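You operate a simulated robot arm through the tools that you are given. There is no shell and no other tool. Be economical: measure what you need, move in short steps, check, and stop when the job is done.

You are at the controls of a simulated two-armed robot. One attempt, no reset.

## Task
Take the brass number labelled "3" from the bare bench top and leave it on top of the brown parcel. Put the cream book on the chest top behind the cloth rolls away on the shelf of the white trolley. Take the green spool and leave it on the front of the white counter. Fetch the cream bundle and set it on the front of the white counter. Put the 90 g paper pack from the back of the packing table on the blue sheet and the 160 g paper pack on the yellow board. Take the purple clip and leave it on the red board. Stack the green foil roll from the clear end of the wide table on top of the purple foil roll. Turn the dryer dial to 40 %. Put the white thin roll from the top of the side table on top of the yellow scrubber. Put the 30 mm tin from the top of the side table on the bench top beside the drying rack and the 16 mm tin on the bench top right of the wooden press. Open the wooden box lid. The order is free. Set down upright: thin roll.

It is judged by the outcome, as a careful person would: the job done as asked, and still so three seconds after it is handed in. It fails if anything else is knocked over, pushed out of place, dropped, spilled or broken. Lids that push on must go on centred and level and be pressed home; caps that screw on are set level and turned clockwise until they are tight. Flat cloth is picked up by pressing the open fingertips on it (5 to 10 N) and closing them slowly along it; thin cloth reads only 2 to 8 mm in the jaws.

## Robot
Two 7-joint arms with fingered hands on one trunk, on a base that drives. Base frame: it is fixed to the floor where the robot stands at the start and does not move with it; the origin is under the middle of the robot, x ahead of it, y to its left, z up; the surface under the hand at the start is at about z = 935. Readings come in mm, rad, newtons and seconds.
The left shoulder is at the start at [70, 172, 1302], the right one opposite. Places, roughly: bench top beside the drying rack (26x12 cm) [-4100, 100, 900]; bench top right of the wooden press (29x17 cm) [-3740, 1220, 900]; blue sheet (20x15x1 cm) [-3800, -5800, 900]; brass number [1000, 250, 1000]; brown parcel (5x16x11 cm) [800, 100, 1000]; cream book [-1750, 500, 1000]; cream bundle (5x12x5 cm) [-1500, -6200, 0]; dryer dial [-4700, -1100, 500]; foil roll [-2250, -2750, 750]; front of the white counter (16x158 cm) [-100, -2400, 880]; green spool (5x5x4 cm) [-2100, -800, 900]; paper pack [-4250, -5750, 1000]; purple clip (12x4x8 cm) [-5400, -5300, 900]; red board (20x15x1 cm) [-5100, -5400, 900]; shelf of the white trolley [-500, 1500, 300]; thin roll [-3000, 2500, 1000]; tin [-2250, 2250, 1000]; wooden box lid [-200, 1500, 400]; yellow board (20x15x1 cm) [-4800, -5400, 900]; yellow scrubber (8x5x5 cm) [-3200, 2300, 900]. Payload 5 kg a hand.
Tool frame (each hand has its own): the origin (TCP) lies between the finger pads and is the grasp point; the fingertips stand 43 mm ahead of it; z points along the fingers, y is the line along which they close. The gripper opens to 144 mm. The gripper's body begins 50 mm behind the TCP. The gripper is a hand of 5 fingers: y runs from the thumb to the fingers, the wrist lies at [-21, -124, -221] in the tool frame, and closing takes about 1.5 s.
Orientation is that of the tool frame in the base frame, as a unit quaternion [w, x, y, z]. With the fingers straight down and the wrist toward the robot, the tool's x, y and z point along [0, 1, 0], [1, 0, 0] and [0, 0, -1] of the base frame.

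## Interface
- The arms move only by the tool step_arm. It takes "left_plan", "right_plan" or both (then of equal length, played together; a hand with none holds still); each is a list of rows, each a list of 6 numbers: the shift along the tool's x, y, z in mm, then the turn, a rotation vector about the tool's x, y, z in rad. In form: [[dx, dy, dz, wx, wy, wz], ...]. A call has 1 to 12 rows; each row is the pose to reach, as a shift and turn from the pose commanded when the call began, along the tool's axes at that moment. "left_gripper" and "right_gripper" are, for a hand that has rows, the opening, from 0 (shut) to 1 (fully open), set as the call begins (left out, the last holds). Each row takes 0.2 s and may step no farther than 50 mm and 0.15 rad from the row before; otherwise, or with a gripper value out of range, the whole call is refused. A pose out of reach is approached as far as the arm can. The call stops where the force on the tool passes 40 N (or 10 N more than at its start, if that is more) or the arm is blocked; 0.2 s more then pass. The fingers move at their own pace (about 45 mm/s each) and stop on an object; they squeeze with about 33 N. The grip force told is the motor's: it shows also when the fingers shut on nothing. Time passes only in rows, and 0.2 s behind the last, so rows that repeat a pose let the fingers close. The reply holds the time, the measured pose of the TCP, the force on the tool along the base axes, the opening and the grip force, in the units named above and with some noise, with the torque about the TCP (base axes, N m) and any sound that the robot's microphone picked up.
- Cameras (640 x 400 px; columns grow to the right, rows downward): "scene" is now at [102.6, 70.8, 1530.1]; the picture's right is [0.81, -0.59, -0.00], its down [-0.36, -0.50, -0.79] and it looks along [0.46, 0.64, -0.62] (base axes); focal length 214 px, centre (320, 200). "left" rides on the left gripper at [-86, -108, -168] in its tool frame; the picture's right is [-0.80, -0.28, 0.53], its down [0.54, -0.73, 0.42] and it looks along [0.27, 0.63, 0.73] (tool axes); focal length 275 px, centre (320, 200). "right" rides on the right gripper at [86, -108, -168] in its tool frame; the picture's right is [-0.80, 0.28, -0.53], its down [-0.54, -0.73, 0.42] and it looks along [-0.27, 0.63, 0.73] (tool axes); focal length 275 px, centre (320, 200). There is no depth. A picture from a camera that has moved, and an enlarged one, comes with that camera's place and axes in the base frame and with its lens.
- camera(camera): a new picture of that camera. It takes no simulated time.
- lift_body(by): slides the trunk up (or, below 0, down) by that many mm; the arms and the scene camera ride with it, the base frame stays. It gives what a move gives, with no picture.
- roll_base(legs): drives the robot by 1 to 6 legs, each [ahead, left, turn to the left] in mm, mm and rad, along the robot's own axes; the way and the turn of a leg run together, so that a leg with both is an arc; at most 1500 mm and 3.142 rad a leg. The arms and the cameras ride along, it lands a little off, and it stops where it bumps. It gives what a move gives.
- set_grasp(shape, hand): the hand has 5 fingers and takes this shape, open, in about a second: jaw (thumb against the fingers, like two jaws); tri (thumb and two fingers); tip (a fingertip pinch); poke (one finger out to press); point (the index stretched); flat (the hand flat); cup (the hand cupped); fist (a fist). The gripper value then closes the fingers along that shape, each until it touches; the sizes above hold for jaw. It gives what a move gives, with no picture.
- pan_tilt(pan, tilt): turns the head with the scene camera to pan (to the left, within 1.501 rad either way) and tilt (down, from -0.506 to 1.204), counted from straight ahead of the robot. It gives what a move gives.
- close_up(camera, box): a new picture of the part [left, top, right, bottom] of that camera's present view, enlarged. It takes no simulated time.
- finish_job(): hands the job in; it is judged then, once.

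Work in short steps. Places have to be worked out from the pictures, the camera data and where the tool is seen: move nearer, look again, correct. Check each grasp and each placing, and mend what went wrong. You have 567 turns and 370 pictures in all, those below and enlarged ones among them. Open the grippers and draw the arms clear of the work before you hand the job in, unless the task says otherwise.

The tools are called as a command line: name --argument value ..., lists and objects as JSON in quotes. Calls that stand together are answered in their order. step_arm: Moves the arms, as the interface text tells. Its arguments: {"type":"object","properties":{"left_plan":{"type":"array"},"left_gripper":{"type":"number"},"right_plan":{"type":"array"},"right_gripper":{"type":"number"}},"required":[]} The other tools are called the same way: lift_body (by) slides the trunk up or down; set_grasp (shape, hand) gives the hand a shape; roll_base (legs) drives the base; pan_tilt (pan, tilt) turns the head that bears the scene camera; camera (camera) takes a picture; close_up (camera, box) takes an enlarged picture of a part of a camera's view; finish_job () hands the job in.

At the start:

```text
time_s: 0.0
left_tcp_pos: [485.5, 570.4, 1186.7]
left_orientation: [0.0, 0.707, 0.707, 0.0]
left_wrist_force: [0.1, 0.1, -0.1]
left_moment: [-0.02, -0.02, -0.05]
left_opening: 143.5
left_finger_force: 0.0
left_shape: jaw
right_tcp_pos: [829.7, 42.7, 1202.4]
right_orientation: [0.0, 0.707, 0.708, 0.0]
right_wrist_force: [0.5, 0.5, 0.0]
right_moment: [0.01, 0.05, 0.02]
right_opening: 143.8
right_finger_force: 0.1
right_shape: jaw
trunk travel left (down, up): [-400.0, 540.0]
robot x, y, heading: [5.2, -0.1, 0.002]
head pan, tilt: [0.944, 0.667]
```

scene: 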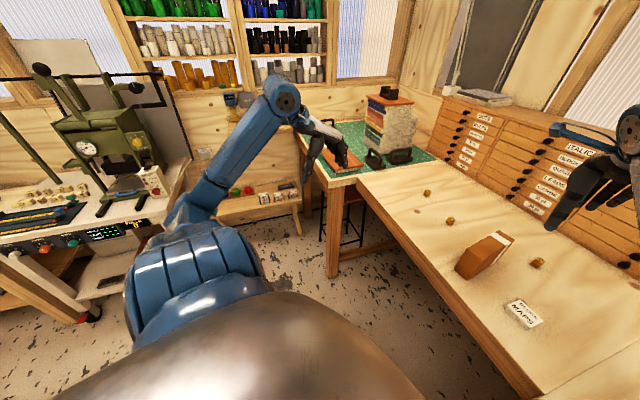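
right: 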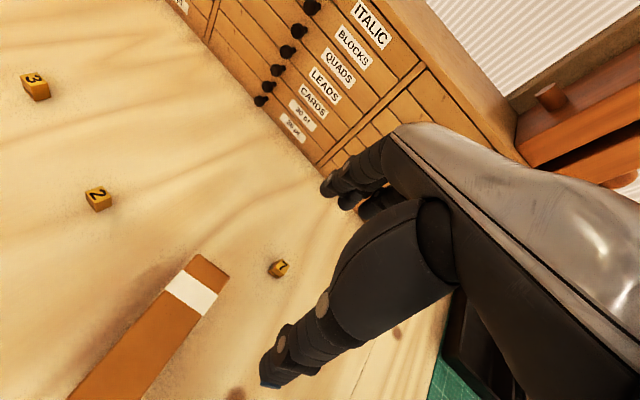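
left: 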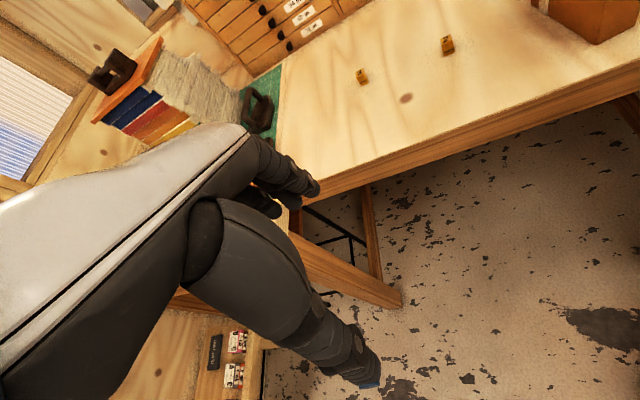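

The brass "3" is at about (970, 430, 945) and the parcel's narrow top is centred near (750, 105, 1045). I drive left and a little ahead so the right hand can reach both.

roll_base --legs '[[80, 350, 0]]'

pan_tilt --pan -0.1 --tilt 0.7

camera --camera "right"

camera --camera "scene"

```text
time_s: 2.3
left_tcp_pos: [574.4, 918.0, 1186.4]
left_orientation: [0.0, 0.711, 0.703, 0.0]
left_wrist_force: [0.5, -0.6, -0.3]
left_moment: [0.01, 0.02, -0.01]
left_opening: 143.5
left_finger_force: 0.0
left_shape: jaw
right_tcp_pos: [915.5, 386.5, 1202.2]
right_orientation: [0.0, 0.711, 0.704, 0.0]
right_wrist_force: [-0.8, 0.5, 0.8]
right_moment: [0.06, 0.0, 0.01]
right_opening: 143.6
right_finger_force: 0.0
right_shape: jaw
trunk travel left (down, up): [-400.0, 540.0]
robot x, y, heading: [84.6, 354.8, -0.006]
head pan, tilt: [0.944, 0.667]
```

```text
time_s: 3.6
left_tcp_pos: [573.8, 917.2, 1186.1]
left_orientation: [0.0, 0.711, 0.704, 0.0]
left_wrist_force: [-0.5, -0.4, -0.3]
left_moment: [0.02, 0.0, 0.02]
left_opening: 143.6
left_finger_force: 0.0
left_shape: jaw
right_tcp_pos: [916.0, 387.7, 1201.9]
right_orientation: [0.0, 0.711, 0.703, 0.0]
right_wrist_force: [0.1, -0.2, 0.5]
right_moment: [0.03, -0.02, 0.03]
right_opening: 143.6
right_finger_force: 0.1
right_shape: jaw
trunk travel left (down, up): [-400.0, 540.0]
robot x, y, heading: [86.6, 352.6, -0.011]
head pan, tilt: [-0.099, 0.7]
```

```text
366 pictures are left
camera right: at [808.5, 474.3, 1368.6], right [0.28, -0.8, 0.53], down [-0.73, -0.54, -0.42], along [0.62, -0.27, -0.73], focal length 275 px, centre (320, 200)
```

right: 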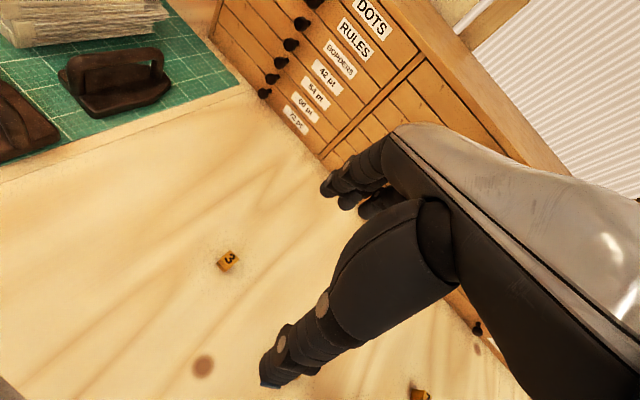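

```text
365 pictures are left
camera scene: at [220.5, 343.8, 1527.2], right [-0.11, -0.99, 0.0], down [-0.64, 0.07, -0.76], along [0.76, -0.08, -0.64], focal length 214 px, centre (320, 200)
```

scene: 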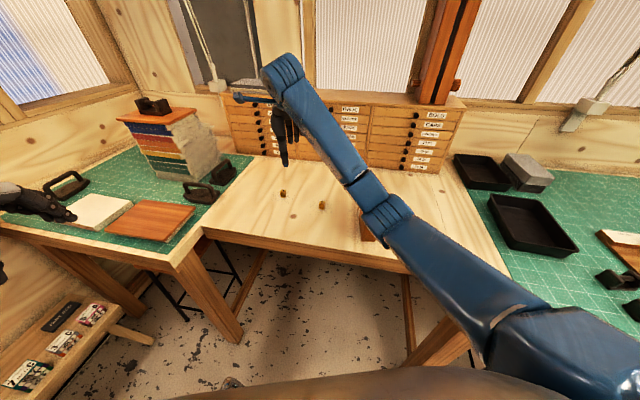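

The 3 is near (963, 422). I zoom in for its orientation.

close_up --camera "right" --box '[188, 236, 268, 286]'

```text
8.00 times, centred on (228, 261) of right
camera zoom: at [808.5, 474.3, 1368.6], right [0.28, -0.8, 0.53], down [-0.73, -0.54, -0.42], along [0.62, -0.27, -0.73], focal length 2202 px, centre (1056, -288)
```

zoom: 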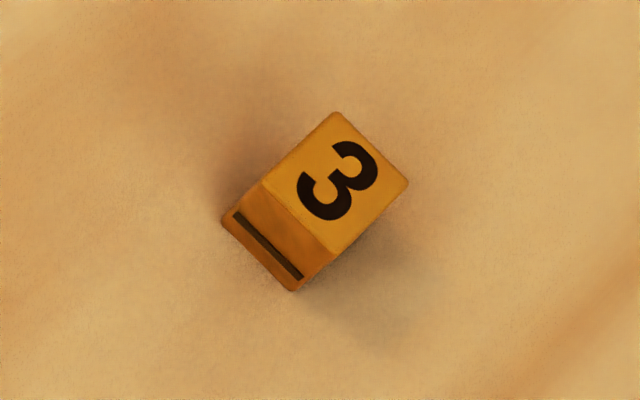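

The cube is ~20 mm, turned about 17° and centred at (962, 422). I move above it with that turn, the opening narrowed.

step_arm --right_plan '[[17, 23, 30, 0, 0, 0.143], [34.5, 45.6, 70, 0, 0, 0.286], [34.5, 45.6, 110, 0, 0, 0.286], [34.5, 45.6, 130, 0, 0, 0.286]]' --right_gripper 0.5

camera --camera "right"

```text
time_s: 4.6
left_tcp_pos: [574.9, 918.3, 1186.9]
left_orientation: [0.0, 0.71, 0.704, 0.0]
left_wrist_force: [0.4, 0.3, -0.1]
left_moment: [0.0, 0.01, -0.04]
left_opening: 143.7
left_finger_force: 0.1
left_shape: jaw
right_tcp_pos: [963.7, 422.7, 1070.2]
right_orientation: [-0.001, 0.803, 0.595, 0.0]
right_wrist_force: [-0.1, -0.8, 0.4]
right_moment: [-0.02, -0.01, 0.0]
right_opening: 72.7
right_finger_force: 0.0
right_shape: jaw
trunk travel left (down, up): [-400.0, 540.0]
robot x, y, heading: [84.0, 354.6, -0.009]
head pan, tilt: [-0.099, 0.7]
```

```text
363 pictures are left
camera right: at [885.0, 536.2, 1236.4], right [0.04, -0.84, 0.53], down [-0.85, -0.31, -0.42], along [0.52, -0.44, -0.73], focal length 275 px, centre (320, 200)
```

right: 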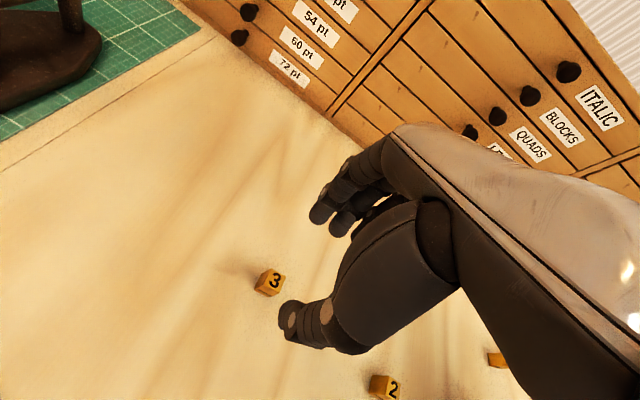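

The cube lies right under the TCP. Descend and close.

step_arm --right_plan '[[0, 0, 45, 0, 0, 0], [0, 0, 75, 0, 0, 0], [0, 0, 88, 0, 0, 0]]'

step_arm --right_plan '[[0, 0, 0, 0, 0, 0], [0, 0, 0, 0, 0, 0], [0, 0, 0, 0, 0, 0], [0, 0, 0, 0, 0, 0], [0, 0, 0, 0, 0, 0], [0, 0, 0, 0, 0, 0]]' --right_gripper 0

camera --camera "right"

```text
time_s: 5.4
left_tcp_pos: [574.6, 918.3, 1185.0]
left_orientation: [0.0, 0.711, 0.703, 0.0]
left_wrist_force: [0.4, 0.1, -0.4]
left_moment: [0.03, -0.03, 0.0]
left_opening: 143.7
left_finger_force: 0.0
left_shape: jaw
right_tcp_pos: [962.8, 422.4, 986.3]
right_orientation: [0.0, 0.804, 0.595, -0.001]
right_wrist_force: [-0.1, -0.5, 0.8]
right_moment: [-0.02, -0.02, -0.01]
right_opening: 72.4
right_finger_force: 0.0
right_shape: jaw
trunk travel left (down, up): [-400.0, 540.0]
robot x, y, heading: [84.8, 353.3, -0.011]
head pan, tilt: [-0.099, 0.7]
```

```text
time_s: 6.8
left_tcp_pos: [574.9, 919.2, 1186.1]
left_orientation: [0.0, 0.711, 0.703, 0.0]
left_wrist_force: [-0.6, 0.4, -0.2]
left_moment: [-0.03, 0.0, -0.03]
left_opening: 143.8
left_finger_force: 0.1
left_shape: jaw
right_tcp_pos: [961.6, 423.3, 986.3]
right_orientation: [0.0, 0.803, 0.595, 0.001]
right_wrist_force: [0.2, -0.3, 1.2]
right_moment: [0.04, -0.01, 0.0]
right_opening: 11.6
right_finger_force: 33.1
right_shape: jaw
trunk travel left (down, up): [-400.0, 540.0]
robot x, y, heading: [80.5, 351.1, -0.008]
head pan, tilt: [-0.099, 0.7]
```

```text
362 pictures are left
camera right: at [884.0, 535.5, 1152.6], right [0.04, -0.84, 0.53], down [-0.85, -0.31, -0.42], along [0.52, -0.44, -0.73], focal length 275 px, centre (320, 200)
```

right: 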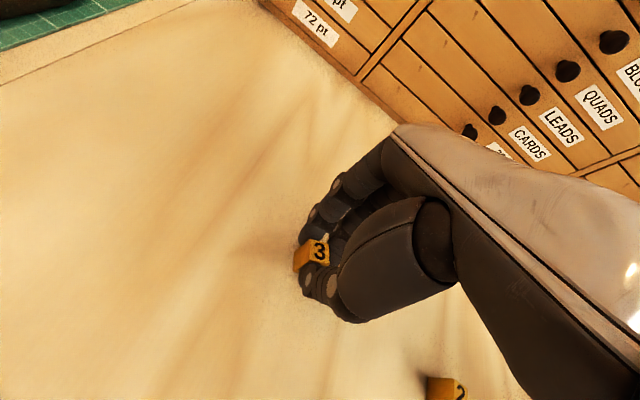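

The cube is between thumb and fingers. Lift a bit and check.

step_arm --right_plan '[[0, 0, -40, 0, 0, 0], [0, 0, -90, 0, 0, 0], [0, 0, -130, 0, 0, 0]]'

camera --camera "right"

```text
time_s: 7.6
left_tcp_pos: [575.4, 918.2, 1186.8]
left_orientation: [0.0, 0.711, 0.704, 0.001]
left_wrist_force: [-0.1, -0.5, -0.2]
left_moment: [-0.01, -0.04, 0.0]
left_opening: 143.3
left_finger_force: 0.1
left_shape: jaw
right_tcp_pos: [960.3, 420.5, 1116.7]
right_orientation: [0.0, 0.804, 0.595, -0.001]
right_wrist_force: [-0.5, -0.5, -1.6]
right_moment: [0.01, -0.03, -0.03]
right_opening: 11.2
right_finger_force: 33.0
right_shape: jaw
trunk travel left (down, up): [-400.0, 540.0]
robot x, y, heading: [85.5, 350.0, -0.006]
head pan, tilt: [-0.099, 0.7]
```

```text
361 pictures are left
camera right: at [881.6, 534.8, 1282.2], right [0.04, -0.84, 0.53], down [-0.85, -0.31, -0.42], along [0.52, -0.44, -0.73], focal length 275 px, centre (320, 200)
```

right: 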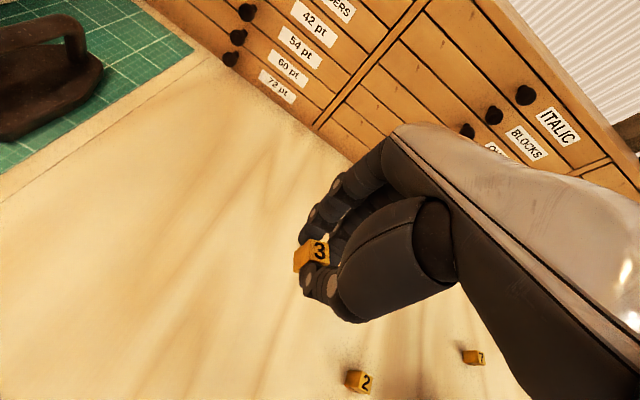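

Cube held. I carry it at height toward the parcel and look again when over it.

step_arm --right_plan '[[0, 0, -40, 0, 0, 0], [-45, -15, -60, 0, 0, 0], [-90, -29, -60, 0, 0, 0], [-135, -43, -60, 0, 0, 0], [-180, -58, -60, 0, 0, 0], [-225, -72, -60, 0, 0, 0], [-270, -87, -60, 0, 0, 0], [-315, -101, -60, 0, 0, 0], [-350, -112, -60, 0, 0, 0]]'

camera --camera "right"

camera --camera "scene"

```text
refused: row 2 steps farther than a row can; nothing moved
```

```text
360 pictures are left
camera right: at [881.6, 534.8, 1282.2], right [0.04, -0.84, 0.53], down [-0.85, -0.31, -0.42], along [0.52, -0.44, -0.73], focal length 275 px, centre (320, 200)
```

right: 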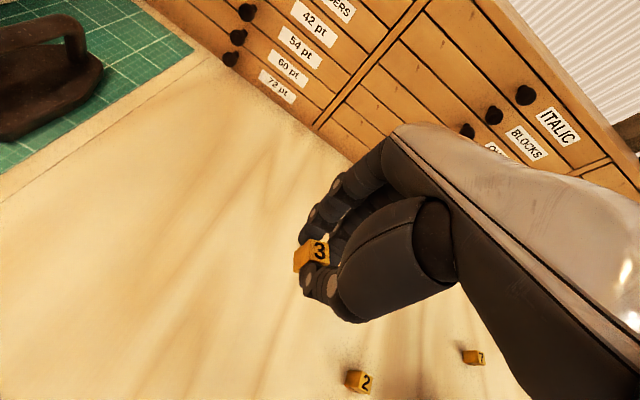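

```text
359 pictures are left
camera scene: at [219.8, 344.0, 1527.2], right [-0.11, -0.99, 0.0], down [-0.64, 0.07, -0.77], along [0.76, -0.08, -0.64], focal length 214 px, centre (320, 200)
```

scene: 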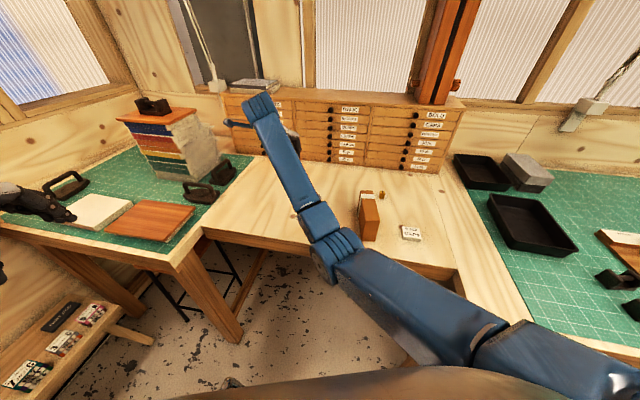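

Row 2 was too long; reissue with smaller steps.

step_arm --right_plan '[[0, 0, -40, 0, 0, 0], [-40, -13, -60, 0, 0, 0], [-85, -27, -60, 0, 0, 0], [-130, -41, -60, 0, 0, 0], [-175, -55, -60, 0, 0, 0], [-220, -70, -60, 0, 0, 0], [-265, -85, -60, 0, 0, 0], [-310, -100, -60, 0, 0, 0], [-345, -111, -60, 0, 0, 0]]'

camera --camera "right"

```text
time_s: 9.8
left_tcp_pos: [574.3, 918.0, 1185.8]
left_orientation: [0.0, 0.711, 0.703, -0.001]
left_wrist_force: [0.4, -0.2, -0.8]
left_moment: [-0.01, -0.04, -0.04]
left_opening: 143.7
left_finger_force: 0.0
left_shape: jaw
right_tcp_pos: [777.8, 68.3, 1148.2]
right_orientation: [0.033, 0.82, 0.571, -0.026]
right_wrist_force: [-0.7, 0.2, -0.6]
right_moment: [-0.04, 0.03, -0.01]
right_opening: 11.5
right_finger_force: 32.9
right_shape: jaw
right hand out of reach, approached as far as the arm can: row 6, 7, 8, 9
trunk travel left (down, up): [-400.0, 540.0]
robot x, y, heading: [86.0, 350.5, -0.01]
head pan, tilt: [-0.099, 0.7]
stopped in row 9 (right hand): the arm was blocked; the commanded pose is now the measured one
```

```text
358 pictures are left
camera right: at [707.7, 200.4, 1304.3], right [-0.01, -0.8, 0.6], down [-0.87, -0.29, -0.4], along [0.49, -0.53, -0.69], focal length 275 px, centre (320, 200)
```

right: 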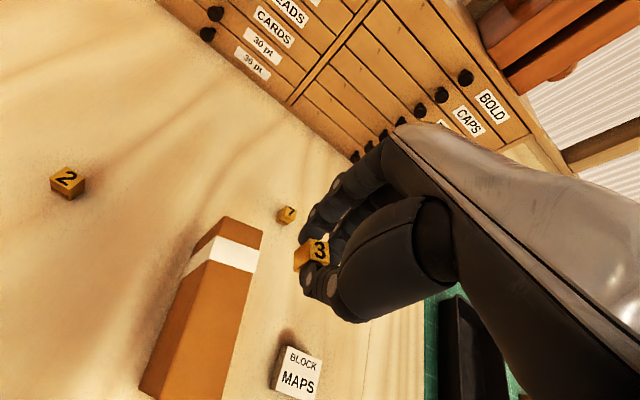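

The arm got near its limit at this spot. I zoom on the parcel to fix its top before re-placing the base.

close_up --camera "right" --box '[80, 200, 400, 400]'

```text
2.00 times, centred on (240, 300) of right
camera zoom: at [707.7, 200.4, 1304.3], right [-0.01, -0.8, 0.6], down [-0.87, -0.29, -0.4], along [0.49, -0.53, -0.69], focal length 551 px, centre (480, 0)
```

zoom: 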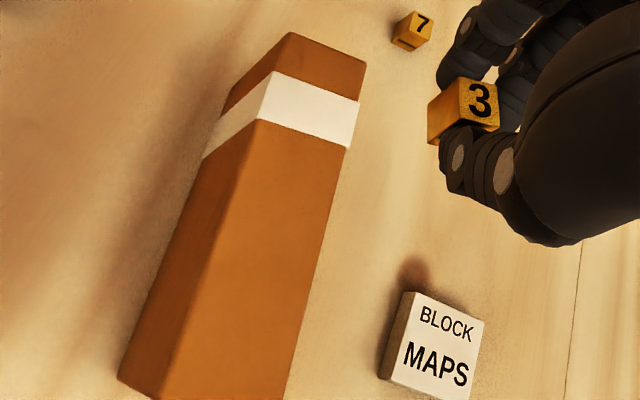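

The parcel top is centred near (749, 115), z ≈ 1047. I lift the hand a little and drive the base right and back for comfortable reach.

roll_base --legs '[[-90, -270, 0]]'

step_arm --right_plan '[[40, 0, -20, 0, 0, 0], [80, 0, -40, 0, 0, 0], [120, 0, -50, 0, 0, 0]]'

```text
time_s: 11.8
left_tcp_pos: [485.3, 647.2, 1186.0]
left_orientation: [0.0, 0.713, 0.701, 0.0]
left_wrist_force: [0.5, -0.7, 0.1]
left_moment: [0.02, 0.0, -0.01]
left_opening: 143.6
left_finger_force: 0.1
left_shape: jaw
right_tcp_pos: [683.4, -205.5, 1146.6]
right_orientation: [0.032, 0.821, 0.569, -0.025]
right_wrist_force: [0.2, 0.6, -0.1]
right_moment: [0.0, -0.01, 0.02]
right_opening: 11.3
right_finger_force: 32.8
right_shape: jaw
trunk travel left (down, up): [-400.0, 540.0]
robot x, y, heading: [-8.1, 85.7, -0.014]
head pan, tilt: [-0.099, 0.7]
```

```text
time_s: 12.8
left_tcp_pos: [484.7, 647.4, 1185.1]
left_orientation: [0.0, 0.713, 0.702, 0.001]
left_wrist_force: [-0.4, -0.5, 0.7]
left_moment: [0.04, 0.02, 0.03]
left_opening: 143.8
left_finger_force: 0.0
left_shape: jaw
right_tcp_pos: [730.8, -133.5, 1190.3]
right_orientation: [0.056, 0.837, 0.543, -0.036]
right_wrist_force: [-0.4, 0.5, 0.9]
right_moment: [-0.01, 0.01, -0.01]
right_opening: 11.2
right_finger_force: 32.8
right_shape: jaw
trunk travel left (down, up): [-400.0, 540.0]
robot x, y, heading: [-5.5, 86.6, -0.013]
head pan, tilt: [-0.099, 0.7]
stopped in row 3 (right hand): the arm was blocked; the commanded pose is now the measured one
```

The arm blocks because of the wrist yaw limit; I rotate the hand back to straight (yaw 0, down).

step_arm --right_plan '[[0, 0, 0, 0.0095, 0.044, -0.14], [0, 0, 0, 0.019, 0.088, -0.28], [0, 0, 0, 0.0285, 0.132, -0.421]]'

```text
time_s: 13.8
left_tcp_pos: [485.3, 647.0, 1185.6]
left_orientation: [-0.001, 0.713, 0.701, 0.0]
left_wrist_force: [0.4, -0.3, 0.6]
left_moment: [-0.01, -0.03, 0.0]
left_opening: 143.8
left_finger_force: 0.1
left_shape: jaw
right_tcp_pos: [742.9, -164.4, 1176.6]
right_orientation: [0.017, 0.719, 0.695, -0.013]
right_wrist_force: [-1.1, -0.4, -1.1]
right_moment: [-0.01, -0.02, -0.02]
right_opening: 11.3
right_finger_force: 33.3
right_shape: jaw
right hand out of reach, approached as far as the arm can: row 3
trunk travel left (down, up): [-400.0, 540.0]
robot x, y, heading: [-9.3, 84.0, -0.014]
head pan, tilt: [-0.099, 0.7]
stopped in row 3 (right hand): the arm was blocked; the commanded pose is now the measured one
```

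Orientation nearly level again. I try a move left and forward to get out of the awkward elbow state.

step_arm --right_plan '[[20, 30, 0, 0, 0.0, 0], [60, 40, 0, 0.0, 0.0, 0], [100, 40, 0, 0, 0, 0], [140, 40, 0, 0, 0, 0]]'

camera --camera "scene"

```text
time_s: 15.0
left_tcp_pos: [485.5, 645.7, 1186.4]
left_orientation: [-0.001, 0.713, 0.701, -0.001]
left_wrist_force: [-0.1, -0.7, -0.1]
left_moment: [0.05, 0.0, 0.03]
left_opening: 144.0
left_finger_force: 0.2
left_shape: jaw
right_tcp_pos: [797.9, -61.6, 1193.4]
right_orientation: [0.033, 0.734, 0.678, -0.01]
right_wrist_force: [0.8, 0.0, -1.2]
right_moment: [0.0, 0.03, 0.01]
right_opening: 11.4
right_finger_force: 32.7
right_shape: jaw
trunk travel left (down, up): [-400.0, 540.0]
robot x, y, heading: [-6.7, 83.5, -0.016]
head pan, tilt: [-0.099, 0.7]
stopped in row 4 (right hand): the arm was blocked; the commanded pose is now the measured one
```

```text
356 pictures are left
camera scene: at [127.5, 73.4, 1527.3], right [-0.11, -0.99, 0.0], down [-0.64, 0.07, -0.76], along [0.76, -0.09, -0.64], focal length 214 px, centre (320, 200)
```

scene: 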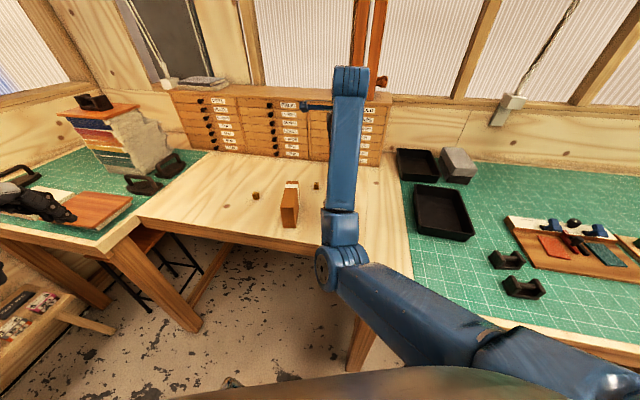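

The wrist sits above shoulder height at this level, which limits the arm; raising the trunk gives it room.

lift_body --by 150

step_arm --right_plan '[[10, -10, 40, 0, 0.01, -0.03], [10, -10, 85, 0.0, 0.03, -0.05], [10, -10, 130, 0, 0.05, -0.05], [10, -10, 150, 0.0, 0.05, -0.05]]'

```text
time_s: 16.8
left_tcp_pos: [487.0, 646.8, 1334.5]
left_orientation: [-0.001, 0.712, 0.702, -0.001]
left_wrist_force: [-0.4, 0.8, -0.3]
left_moment: [-0.03, 0.01, -0.01]
left_opening: 143.9
left_finger_force: 0.2
left_shape: jaw
right_tcp_pos: [799.0, -61.2, 1342.3]
right_orientation: [0.035, 0.734, 0.678, -0.01]
right_wrist_force: [0.2, 0.0, -1.6]
right_moment: [-0.01, -0.03, -0.01]
right_opening: 11.5
right_finger_force: 32.5
right_shape: jaw
trunk travel left (down, up): [-550.0, 390.0]
robot x, y, heading: [-8.9, 84.6, -0.02]
head pan, tilt: [-0.099, 0.7]
```

```text
time_s: 17.9
left_tcp_pos: [486.6, 647.0, 1335.4]
left_orientation: [0.0, 0.713, 0.702, -0.001]
left_wrist_force: [-0.1, 0.0, -0.2]
left_moment: [-0.01, 0.03, 0.03]
left_opening: 143.7
left_finger_force: 0.1
left_shape: jaw
right_tcp_pos: [803.9, -83.0, 1212.2]
right_orientation: [0.034, 0.725, 0.688, 0.011]
right_wrist_force: [0.2, -0.4, -0.8]
right_moment: [-0.01, -0.02, 0.05]
right_opening: 11.2
right_finger_force: 32.7
right_shape: jaw
trunk travel left (down, up): [-550.0, 390.0]
robot x, y, heading: [-8.5, 82.1, -0.019]
head pan, tilt: [-0.099, 0.7]
stopped in row 4 (right hand): the arm was blocked; the commanded pose is now the measured one
```

I straighten the tool fully and move toward where the arm started (farther left relative to the body).

step_arm --right_plan '[[30, 0, -10, 0.03, 0.016, -0.026], [65, 0, -10, 0.064, 0.032, -0.052], [105, 0, -10, 0.064, 0.032, -0.052], [145, 0, -10, 0.064, 0.032, -0.052]]'

```text
time_s: 19.1
left_tcp_pos: [487.4, 646.3, 1335.2]
left_orientation: [-0.001, 0.713, 0.701, 0.0]
left_wrist_force: [0.6, -0.2, -0.5]
left_moment: [0.01, -0.01, 0.02]
left_opening: 143.8
left_finger_force: 0.0
left_shape: jaw
right_tcp_pos: [829.9, -4.9, 1215.5]
right_orientation: [0.027, 0.73, 0.683, -0.018]
right_wrist_force: [-0.3, 0.6, -1.1]
right_moment: [-0.04, 0.02, 0.03]
right_opening: 11.4
right_finger_force: 33.2
right_shape: jaw
trunk travel left (down, up): [-550.0, 390.0]
robot x, y, heading: [-5.5, 85.7, -0.013]
head pan, tilt: [-0.099, 0.7]
stopped in row 4 (right hand): the arm was blocked; the commanded pose is now the measured one
```

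It is following slowly, as though a joint sits at its limit. I continue left with small steps and settling rows.

step_arm --right_plan '[[15, -5, 0, 0.03, 0.016, -0.026], [30, -10, 0, 0.05, 0.03, -0.04], [45, -15, 0, 0.05, 0.03, -0.052], [60, -20, 0, 0.05, 0.032, -0.052], [75, -25, 0, 0.05, 0.032, -0.052], [75, -25, 0, 0.05, 0.032, -0.052]]'

camera --camera "scene"

```text
time_s: 20.8
left_tcp_pos: [485.8, 646.1, 1334.5]
left_orientation: [0.001, 0.713, 0.701, 0.0]
left_wrist_force: [0.3, 0.1, -0.7]
left_moment: [0.0, 0.01, -0.01]
left_opening: 143.4
left_finger_force: 0.0
left_shape: jaw
right_tcp_pos: [826.5, 19.1, 1217.4]
right_orientation: [0.023, 0.732, 0.68, -0.035]
right_wrist_force: [0.8, 0.1, -0.8]
right_moment: [-0.02, -0.03, -0.01]
right_opening: 11.3
right_finger_force: 33.4
right_shape: jaw
trunk travel left (down, up): [-550.0, 390.0]
robot x, y, heading: [-10.5, 82.6, -0.014]
head pan, tilt: [-0.099, 0.7]
stopped in row 6 (right hand): the arm was blocked; the commanded pose is now the measured one
```

```text
355 pictures are left
camera scene: at [128.1, 73.8, 1677.2], right [-0.12, -0.99, 0.0], down [-0.64, 0.07, -0.76], along [0.76, -0.09, -0.64], focal length 214 px, centre (320, 200)
```

scene: 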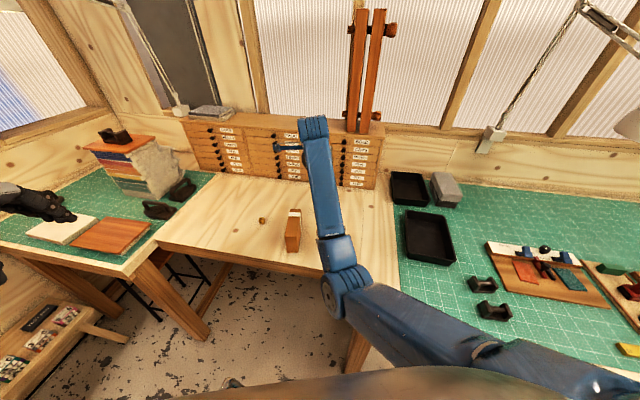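

Test which direction is free: I yaw the hand the other way in place.

step_arm --right_plan '[[0, 0, 0, 0, 0, -0.1], [0, 0, 0, 0, 0, -0.2], [0, 0, 0, 0.0, 0.0, -0.3], [0, 0, 0, 0.0, 0.0, -0.3]]'

```text
time_s: 21.8
left_tcp_pos: [485.3, 647.5, 1336.9]
left_orientation: [0.0, 0.713, 0.701, 0.0]
left_wrist_force: [-0.2, -0.3, 0.1]
left_moment: [-0.02, 0.0, 0.0]
left_opening: 143.7
left_finger_force: 0.0
left_shape: jaw
right_tcp_pos: [825.8, 20.8, 1215.8]
right_orientation: [0.017, 0.621, 0.783, -0.036]
right_wrist_force: [-0.3, 0.0, -1.3]
right_moment: [0.0, 0.01, -0.01]
right_opening: 11.2
right_finger_force: 32.6
right_shape: jaw
trunk travel left (down, up): [-550.0, 390.0]
robot x, y, heading: [-11.9, 84.7, -0.016]
head pan, tilt: [-0.099, 0.7]
```

Yawing left is free, so that was the limit. Now level the tool and move over the parcel centre.

step_arm --right_plan '[[36, -20, 0, -0.02, 0.035, 0], [72, -41, 0, -0.035, 0.071, 0], [109, -62, 0, -0.035, 0.071, 0], [109, -62, 0, -0.035, 0.071, 0]]'

camera --camera "right"

```text
time_s: 22.9
left_tcp_pos: [486.1, 646.9, 1336.1]
left_orientation: [0.0, 0.713, 0.701, 0.0]
left_wrist_force: [-1.3, -1.5, 0.5]
left_moment: [0.01, -0.01, -0.03]
left_opening: 143.7
left_finger_force: 0.2
left_shape: jaw
right_tcp_pos: [757.4, 68.4, 1218.2]
right_orientation: [0.03, 0.639, 0.769, -0.012]
right_wrist_force: [0.4, -0.2, -0.9]
right_moment: [-0.01, -0.02, -0.04]
right_opening: 11.1
right_finger_force: 33.1
right_shape: jaw
trunk travel left (down, up): [-550.0, 390.0]
robot x, y, heading: [-8.3, 83.7, -0.014]
head pan, tilt: [-0.099, 0.7]
stopped in row 4 (right hand): the arm was blocked; the commanded pose is now the measured one
```

```text
354 pictures are left
camera right: at [630.4, 142.4, 1376.7], right [0.41, -0.7, 0.59], down [-0.6, -0.69, -0.4], along [0.69, -0.19, -0.7], focal length 275 px, centre (320, 200)
```

right: 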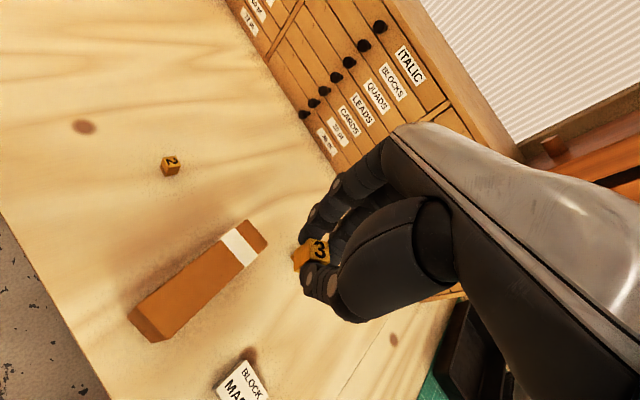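

Limit again as it moves; I yaw further left (toward the free side) and then move the rest.

step_arm --right_plan '[[0, 0, 0, 0, 0.01, -0.13], [0, 0, 0, 0.0, 0.02, -0.26], [0, 0, 0, 0.0, 0.03, -0.39], [0, 0, 0, 0.0, 0.04, -0.5], [0, 0, 0, 0.0, 0.04, -0.5]]'

```text
time_s: 24.1
left_tcp_pos: [486.1, 645.9, 1335.8]
left_orientation: [0.0, 0.713, 0.701, 0.0]
left_wrist_force: [0.4, -0.3, -0.6]
left_moment: [-0.01, -0.04, 0.01]
left_opening: 143.7
left_finger_force: 0.1
left_shape: jaw
right_tcp_pos: [755.3, 73.5, 1219.5]
right_orientation: [0.008, 0.428, 0.904, -0.005]
right_wrist_force: [-0.1, 0.0, -0.7]
right_moment: [0.01, 0.05, 0.03]
right_opening: 11.2
right_finger_force: 32.6
right_shape: jaw
trunk travel left (down, up): [-550.0, 390.0]
robot x, y, heading: [-5.5, 82.8, -0.015]
head pan, tilt: [-0.099, 0.7]
```

Fully followed and level now. Move over the centre, then look.

step_arm --right_plan '[[18, 7, 20, 0, 0, 0], [35.5, 13.5, 40, 0, 0, 0], [35.5, 13.5, 70, 0, 0, 0]]'

camera --camera "right"

```text
time_s: 24.9
left_tcp_pos: [487.6, 645.2, 1336.1]
left_orientation: [-0.001, 0.713, 0.701, -0.001]
left_wrist_force: [-0.2, 0.3, 0.5]
left_moment: [0.02, 0.0, 0.01]
left_opening: 143.8
left_finger_force: 0.0
left_shape: jaw
right_tcp_pos: [745.2, 107.3, 1150.7]
right_orientation: [0.007, 0.428, 0.904, -0.003]
right_wrist_force: [0.0, -0.3, -1.5]
right_moment: [-0.02, 0.01, -0.01]
right_opening: 10.7
right_finger_force: 33.0
right_shape: jaw
trunk travel left (down, up): [-550.0, 390.0]
robot x, y, heading: [-8.3, 79.3, -0.013]
head pan, tilt: [-0.099, 0.7]
```

```text
353 pictures are left
camera right: at [605.5, 107.0, 1315.1], right [0.72, -0.43, 0.55], down [-0.21, -0.89, -0.41], along [0.66, 0.18, -0.73], focal length 275 px, centre (320, 200)
```

right: 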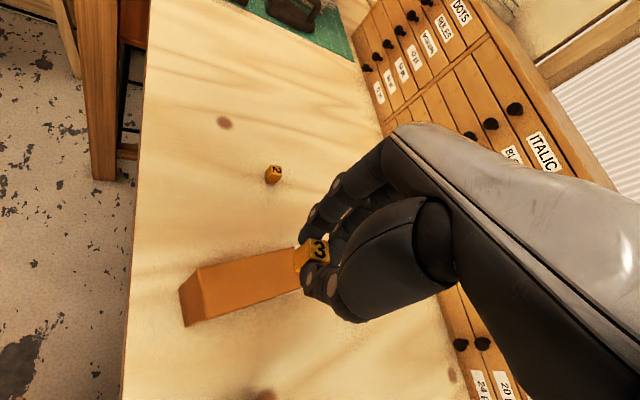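

The cube is over the parcel's middle (~(751,113)). I lower in small steps until contact.

step_arm --right_plan '[[0, 0, 25, 0, 0, 0], [0, 0, 40, 0, 0, 0], [0, 0, 46, 0, 0, 0], [0, 0, 49, 0, 0, 0], [0, 0, 52, 0, 0, 0]]'

camera --camera "right"

```text
time_s: 26.1
left_tcp_pos: [486.6, 646.3, 1335.6]
left_orientation: [-0.001, 0.712, 0.702, 0.0]
left_wrist_force: [0.3, -0.3, -0.1]
left_moment: [0.0, 0.0, -0.01]
left_opening: 143.6
left_finger_force: 0.0
left_shape: jaw
right_tcp_pos: [745.7, 107.0, 1095.5]
right_orientation: [0.007, 0.427, 0.904, -0.004]
right_wrist_force: [0.0, 0.8, -0.1]
right_moment: [0.01, 0.03, -0.01]
right_opening: 11.1
right_finger_force: 33.2
right_shape: jaw
trunk travel left (down, up): [-550.0, 390.0]
robot x, y, heading: [-10.3, 84.5, -0.013]
head pan, tilt: [-0.099, 0.7]
```

```text
352 pictures are left
camera right: at [605.3, 107.2, 1259.8], right [0.72, -0.43, 0.55], down [-0.21, -0.89, -0.41], along [0.66, 0.18, -0.73], focal length 275 px, centre (320, 200)
```

right: 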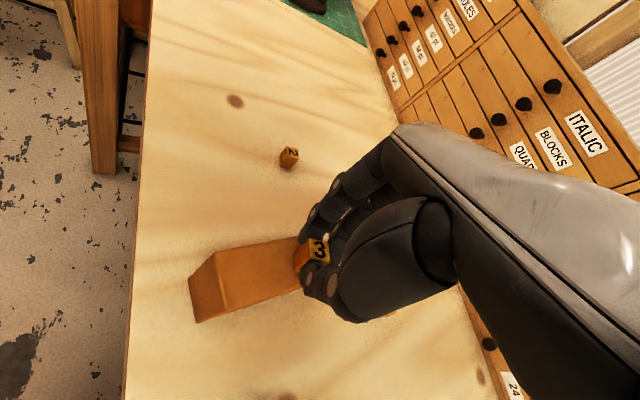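

No contact yet; continue in fine steps.

step_arm --right_plan '[[0, 0, 2, 0, 0, 0], [0, 0, 4, 0, 0, 0], [0, 0, 6, 0, 0, 0], [0, 0, 6, 0, 0, 0]]'

```text
time_s: 27.1
left_tcp_pos: [484.7, 646.1, 1337.5]
left_orientation: [0.0, 0.713, 0.702, 0.0]
left_wrist_force: [-0.4, 0.7, 0.4]
left_moment: [-0.02, 0.03, 0.01]
left_opening: 143.7
left_finger_force: 0.1
left_shape: jaw
right_tcp_pos: [746.0, 107.1, 1091.1]
right_orientation: [0.008, 0.428, 0.904, -0.004]
right_wrist_force: [1.2, -0.6, 10.2]
right_moment: [0.1, -0.07, -0.01]
right_opening: 11.5
right_finger_force: 33.3
right_shape: jaw
trunk travel left (down, up): [-550.0, 390.0]
robot x, y, heading: [-8.6, 84.0, -0.019]
head pan, tilt: [-0.099, 0.7]
```

Contact at 10 N. I release gently.

step_arm --right_plan '[[0, 0, 4.5, 0, 0, 0], [0, 0, 4.5, 0, 0, 0], [0, 0, 4.5, 0, 0, 0], [0, 0, 4.5, 0, 0, 0]]' --right_gripper 0.4

step_arm --right_plan '[[0, 0, -40, 0, 0, 0], [0, 0, -80, 0, 0, 0], [0, 0, -120, 0, 0, 0]]'

camera --camera "right"

```text
time_s: 28.1
left_tcp_pos: [487.5, 646.1, 1336.0]
left_orientation: [-0.001, 0.712, 0.702, -0.001]
left_wrist_force: [-0.7, 0.1, 0.3]
left_moment: [0.0, 0.04, -0.01]
left_opening: 143.5
left_finger_force: 0.0
left_shape: jaw
right_tcp_pos: [746.7, 106.5, 1084.1]
right_orientation: [0.008, 0.427, 0.904, -0.005]
right_wrist_force: [0.5, 0.3, 0.8]
right_moment: [-0.02, -0.02, -0.02]
right_opening: 57.1
right_finger_force: 0.1
right_shape: jaw
trunk travel left (down, up): [-550.0, 390.0]
robot x, y, heading: [-6.2, 86.7, -0.018]
head pan, tilt: [-0.099, 0.7]
```

```text
time_s: 28.9
left_tcp_pos: [484.7, 645.9, 1335.4]
left_orientation: [0.001, 0.713, 0.701, 0.0]
left_wrist_force: [-0.1, 0.1, -0.5]
left_moment: [-0.03, -0.01, -0.01]
left_opening: 143.5
left_finger_force: 0.0
left_shape: jaw
right_tcp_pos: [742.2, 107.6, 1205.7]
right_orientation: [0.007, 0.428, 0.904, -0.004]
right_wrist_force: [-0.8, -0.1, 0.2]
right_moment: [0.02, -0.01, -0.01]
right_opening: 57.3
right_finger_force: 0.0
right_shape: jaw
trunk travel left (down, up): [-550.0, 390.0]
robot x, y, heading: [-12.9, 85.3, -0.017]
head pan, tilt: [-0.099, 0.7]
```

```text
351 pictures are left
camera right: at [600.7, 107.1, 1370.9], right [0.72, -0.43, 0.55], down [-0.21, -0.89, -0.41], along [0.66, 0.18, -0.73], focal length 275 px, centre (320, 200)
```

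right: 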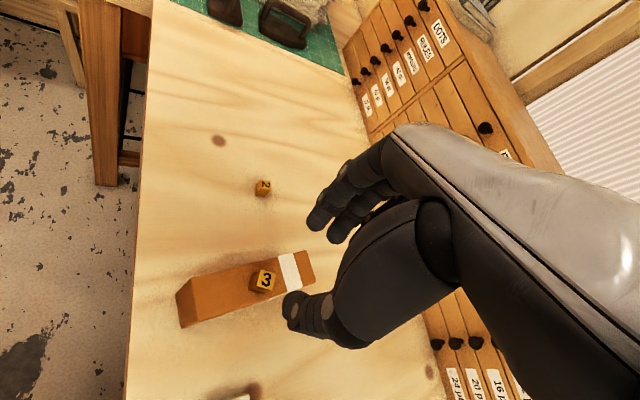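

The 3 sits on the parcel. I retract the right hand up and back for travelling, then turn and look around.

step_arm --right_plan '[[0, -20, -40, 0, 0, 0], [-5, -45, -80, 0, 0, 0], [-10, -80, -110, 0, 0, 0], [-15, -120, -120, 0, 0, 0], [-20, -160, -120, 0, 0, 0]]'

roll_base --legs '[[-300, 0, 0], [0, 0, 1.9]]'

pan_tilt --pan 0 --tilt 0.5

camera --camera "scene"

```text
time_s: 30.1
left_tcp_pos: [483.9, 644.9, 1337.7]
left_orientation: [0.0, 0.713, 0.701, 0.0]
left_wrist_force: [-0.5, -0.3, -0.1]
left_moment: [0.06, -0.02, 0.01]
left_opening: 143.7
left_finger_force: 0.0
left_shape: jaw
right_tcp_pos: [628.5, -12.0, 1325.7]
right_orientation: [0.008, 0.428, 0.904, -0.003]
right_wrist_force: [0.3, -1.0, -0.9]
right_moment: [0.07, 0.0, -0.01]
right_opening: 57.6
right_finger_force: 0.1
right_shape: jaw
trunk travel left (down, up): [-550.0, 390.0]
robot x, y, heading: [-12.1, 84.1, -0.016]
head pan, tilt: [-0.099, 0.7]
```

```text
time_s: 32.3
left_tcp_pos: [187.5, 648.5, 1338.1]
left_orientation: [0.0, 0.715, 0.699, 0.0]
left_wrist_force: [-1.5, 0.7, 1.3]
left_moment: [-0.03, -0.08, 0.0]
left_opening: 143.6
left_finger_force: 0.0
left_shape: jaw
right_tcp_pos: [327.2, -8.0, 1327.1]
right_orientation: [0.01, 0.431, 0.902, -0.004]
right_wrist_force: [-0.3, 0.2, 0.0]
right_moment: [-0.04, -0.06, -0.03]
right_opening: 57.6
right_finger_force: 0.1
right_shape: jaw
trunk travel left (down, up): [-550.0, 390.0]
robot x, y, heading: [-306.5, 89.0, -0.023]
head pan, tilt: [-0.099, 0.7]
stopped in leg 1: the robot was blocked; the commanded pose is now the measured one
```

```text
time_s: 33.0
left_tcp_pos: [192.4, 647.5, 1335.9]
left_orientation: [0.0, 0.715, 0.699, -0.001]
left_wrist_force: [-0.6, 0.5, 0.2]
left_moment: [-0.02, 0.01, -0.04]
left_opening: 143.8
left_finger_force: 0.1
left_shape: jaw
right_tcp_pos: [330.5, -9.1, 1326.0]
right_orientation: [0.009, 0.431, 0.902, -0.004]
right_wrist_force: [-0.4, 0.3, -0.6]
right_moment: [0.01, -0.03, -0.02]
right_opening: 57.4
right_finger_force: 0.0
right_shape: jaw
trunk travel left (down, up): [-550.0, 390.0]
robot x, y, heading: [-307.1, 89.0, -0.018]
head pan, tilt: [0.0, 0.499]
```

```text
350 pictures are left
camera scene: at [-163.6, 85.7, 1695.1], right [-0.02, -1.0, 0.0], down [-0.48, 0.01, -0.88], along [0.88, -0.02, -0.48], focal length 214 px, centre (320, 200)
```

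scene: 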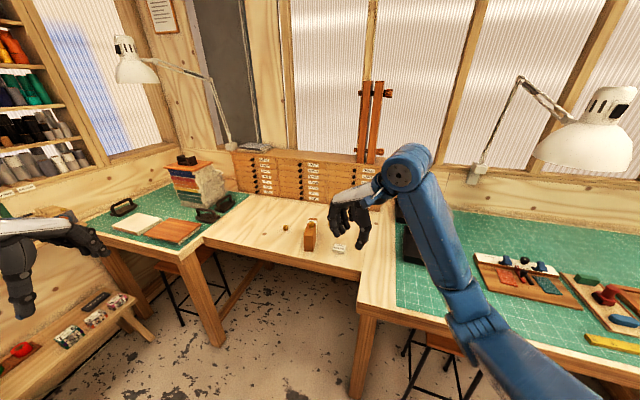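

Something is behind the robot at about x≈-600 (base bumped gently). I look around to the left by pan and turning.

pan_tilt --pan 1.5 --tilt 0.6

camera --camera "scene"

pan_tilt --pan -1.5 --tilt 0.6

camera --camera "scene"

```text
time_s: 34.6
left_tcp_pos: [191.6, 647.5, 1335.2]
left_orientation: [-0.001, 0.715, 0.699, -0.001]
left_wrist_force: [0.2, 0.0, -0.6]
left_moment: [0.01, -0.03, 0.0]
left_opening: 143.9
left_finger_force: 0.0
left_shape: jaw
right_tcp_pos: [331.6, -8.6, 1324.9]
right_orientation: [0.009, 0.43, 0.903, -0.004]
right_wrist_force: [-0.6, -0.2, 0.0]
right_moment: [-0.01, -0.01, -0.04]
right_opening: 57.6
right_finger_force: 0.1
right_shape: jaw
trunk travel left (down, up): [-550.0, 390.0]
robot x, y, heading: [-306.9, 86.9, -0.023]
head pan, tilt: [1.499, 0.6]
```

```text
349 pictures are left
camera scene: at [-245.0, 175.7, 1685.9], right [1.0, -0.09, 0.0], down [-0.05, -0.56, -0.83], along [0.08, 0.82, -0.57], focal length 214 px, centre (320, 200)
```

scene: 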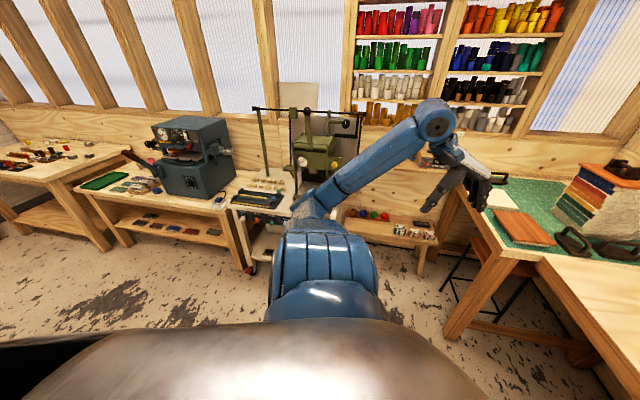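

```text
time_s: 37.2
left_tcp_pos: [192.2, 648.1, 1335.6]
left_orientation: [-0.001, 0.715, 0.699, -0.001]
left_wrist_force: [-0.3, 0.0, -0.1]
left_moment: [0.0, -0.01, -0.01]
left_opening: 143.7
left_finger_force: 0.1
left_shape: jaw
right_tcp_pos: [332.5, -8.4, 1325.5]
right_orientation: [0.008, 0.431, 0.902, -0.005]
right_wrist_force: [-0.1, 1.3, 0.2]
right_moment: [0.04, 0.04, -0.01]
right_opening: 57.4
right_finger_force: 0.0
right_shape: jaw
trunk travel left (down, up): [-550.0, 390.0]
robot x, y, heading: [-305.1, 85.7, -0.021]
head pan, tilt: [-1.499, 0.6]
```

```text
348 pictures are left
camera scene: at [-248.5, -0.6, 1685.9], right [-1.0, -0.05, 0.0], down [-0.03, 0.56, -0.83], along [0.04, -0.82, -0.56], focal length 214 px, centre (320, 200)
```

scene: 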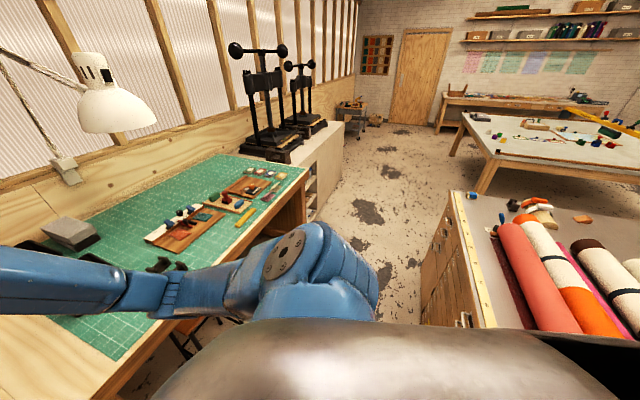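

The room is clear now: chest with cloth rolls right behind me, white counter along the right wall, press bench and white trolley to the left. I go forward a bit and turn left to face the trolley.

roll_base --legs '[[120, 0, 0], [0, 0, 1.57]]'

pan_tilt --pan 0 --tilt 0.65

camera --camera "scene"

pan_tilt --pan 1.45 --tilt 0.5

camera --camera "scene"

```text
time_s: 42.2
left_tcp_pos: [-749.1, 580.8, 1336.0]
left_orientation: [0.0, 0.01, 1.0, -0.001]
left_wrist_force: [0.6, -0.9, -1.1]
left_moment: [0.0, 0.01, -0.03]
left_opening: 143.6
left_finger_force: 0.0
left_shape: jaw
right_tcp_pos: [-92.3, 721.8, 1325.2]
right_orientation: [0.009, -0.337, 0.941, 0.002]
right_wrist_force: [0.0, -0.6, 0.3]
right_moment: [-0.01, -0.02, -0.05]
right_opening: 57.4
right_finger_force: 0.1
right_shape: jaw
trunk travel left (down, up): [-550.0, 390.0]
robot x, y, heading: [-187.0, 86.4, 1.553]
head pan, tilt: [-1.499, 0.6]
```

```text
time_s: 43.9
left_tcp_pos: [-748.3, 580.4, 1335.2]
left_orientation: [0.0, 0.009, 1.0, -0.001]
left_wrist_force: [0.3, 0.2, 0.4]
left_moment: [0.03, -0.01, -0.01]
left_opening: 143.9
left_finger_force: 0.1
left_shape: jaw
right_tcp_pos: [-93.5, 722.9, 1323.9]
right_orientation: [0.009, -0.336, 0.942, 0.002]
right_wrist_force: [-0.4, -0.2, -0.1]
right_moment: [-0.01, -0.04, -0.01]
right_opening: 57.3
right_finger_force: 0.0
right_shape: jaw
trunk travel left (down, up): [-550.0, 390.0]
robot x, y, heading: [-184.5, 86.1, 1.55]
head pan, tilt: [0.0, 0.649]
```

```text
347 pictures are left
camera scene: at [-182.8, 223.2, 1681.6], right [1.0, -0.02, 0.0], down [-0.01, -0.6, -0.8], along [0.01, 0.8, -0.6], focal length 214 px, centre (320, 200)
```

scene: 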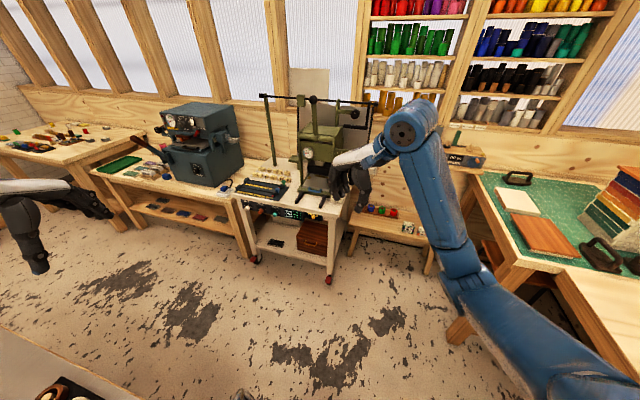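

```text
time_s: 45.4
left_tcp_pos: [-749.5, 580.2, 1336.0]
left_orientation: [0.0, 0.009, 1.0, -0.002]
left_wrist_force: [-0.6, 0.4, 0.3]
left_moment: [-0.03, 0.0, 0.0]
left_opening: 143.7
left_finger_force: 0.1
left_shape: jaw
right_tcp_pos: [-93.3, 722.1, 1325.2]
right_orientation: [0.008, -0.336, 0.942, 0.003]
right_wrist_force: [0.2, 0.3, 0.4]
right_moment: [0.02, -0.02, -0.01]
right_opening: 57.4
right_finger_force: 0.1
right_shape: jaw
trunk travel left (down, up): [-550.0, 390.0]
robot x, y, heading: [-186.5, 84.2, 1.552]
head pan, tilt: [1.45, 0.499]
```

```text
346 pictures are left
camera scene: at [-274.5, 149.0, 1695.0], right [0.14, 0.99, 0.0], down [0.47, -0.07, -0.88], along [-0.87, 0.12, -0.48], focal length 214 px, centre (320, 200)
```

scene: 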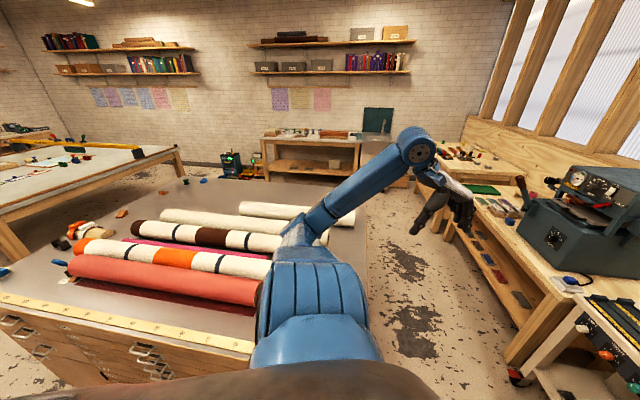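

The wooden box stands on the trolley's lower shelf, right side. Let me look at it closely.

pan_tilt --pan 0 --tilt 0.65

close_up --camera "scene" --box '[220, 180, 380, 290]'

```text
time_s: 47.0
left_tcp_pos: [-749.3, 580.6, 1336.1]
left_orientation: [-0.001, 0.009, 1.0, -0.001]
left_wrist_force: [0.3, 0.9, 0.5]
left_moment: [0.0, 0.03, 0.01]
left_opening: 143.7
left_finger_force: 0.2
left_shape: jaw
right_tcp_pos: [-93.1, 721.9, 1324.7]
right_orientation: [0.009, -0.337, 0.942, 0.003]
right_wrist_force: [1.0, -0.2, 0.4]
right_moment: [-0.02, 0.02, 0.0]
right_opening: 57.5
right_finger_force: 0.0
right_shape: jaw
trunk travel left (down, up): [-550.0, 390.0]
robot x, y, heading: [-186.5, 82.3, 1.554]
head pan, tilt: [0.0, 0.649]
```

```text
3.64 times, centred on (300, 235) of scene
camera zoom: at [-183.0, 223.2, 1681.6], right [1.0, -0.02, 0.0], down [-0.01, -0.6, -0.8], along [0.01, 0.8, -0.6], focal length 780 px, centre (393, 73)
```

zoom: 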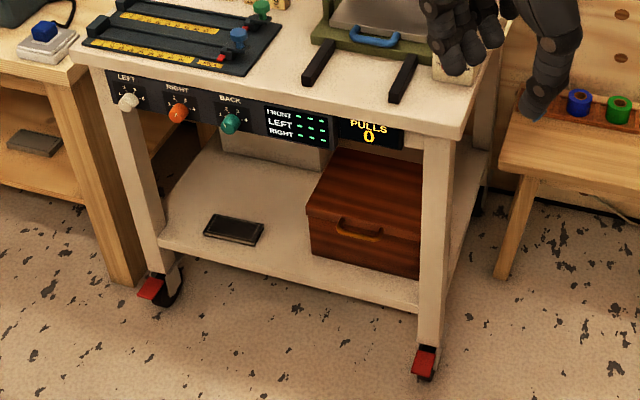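

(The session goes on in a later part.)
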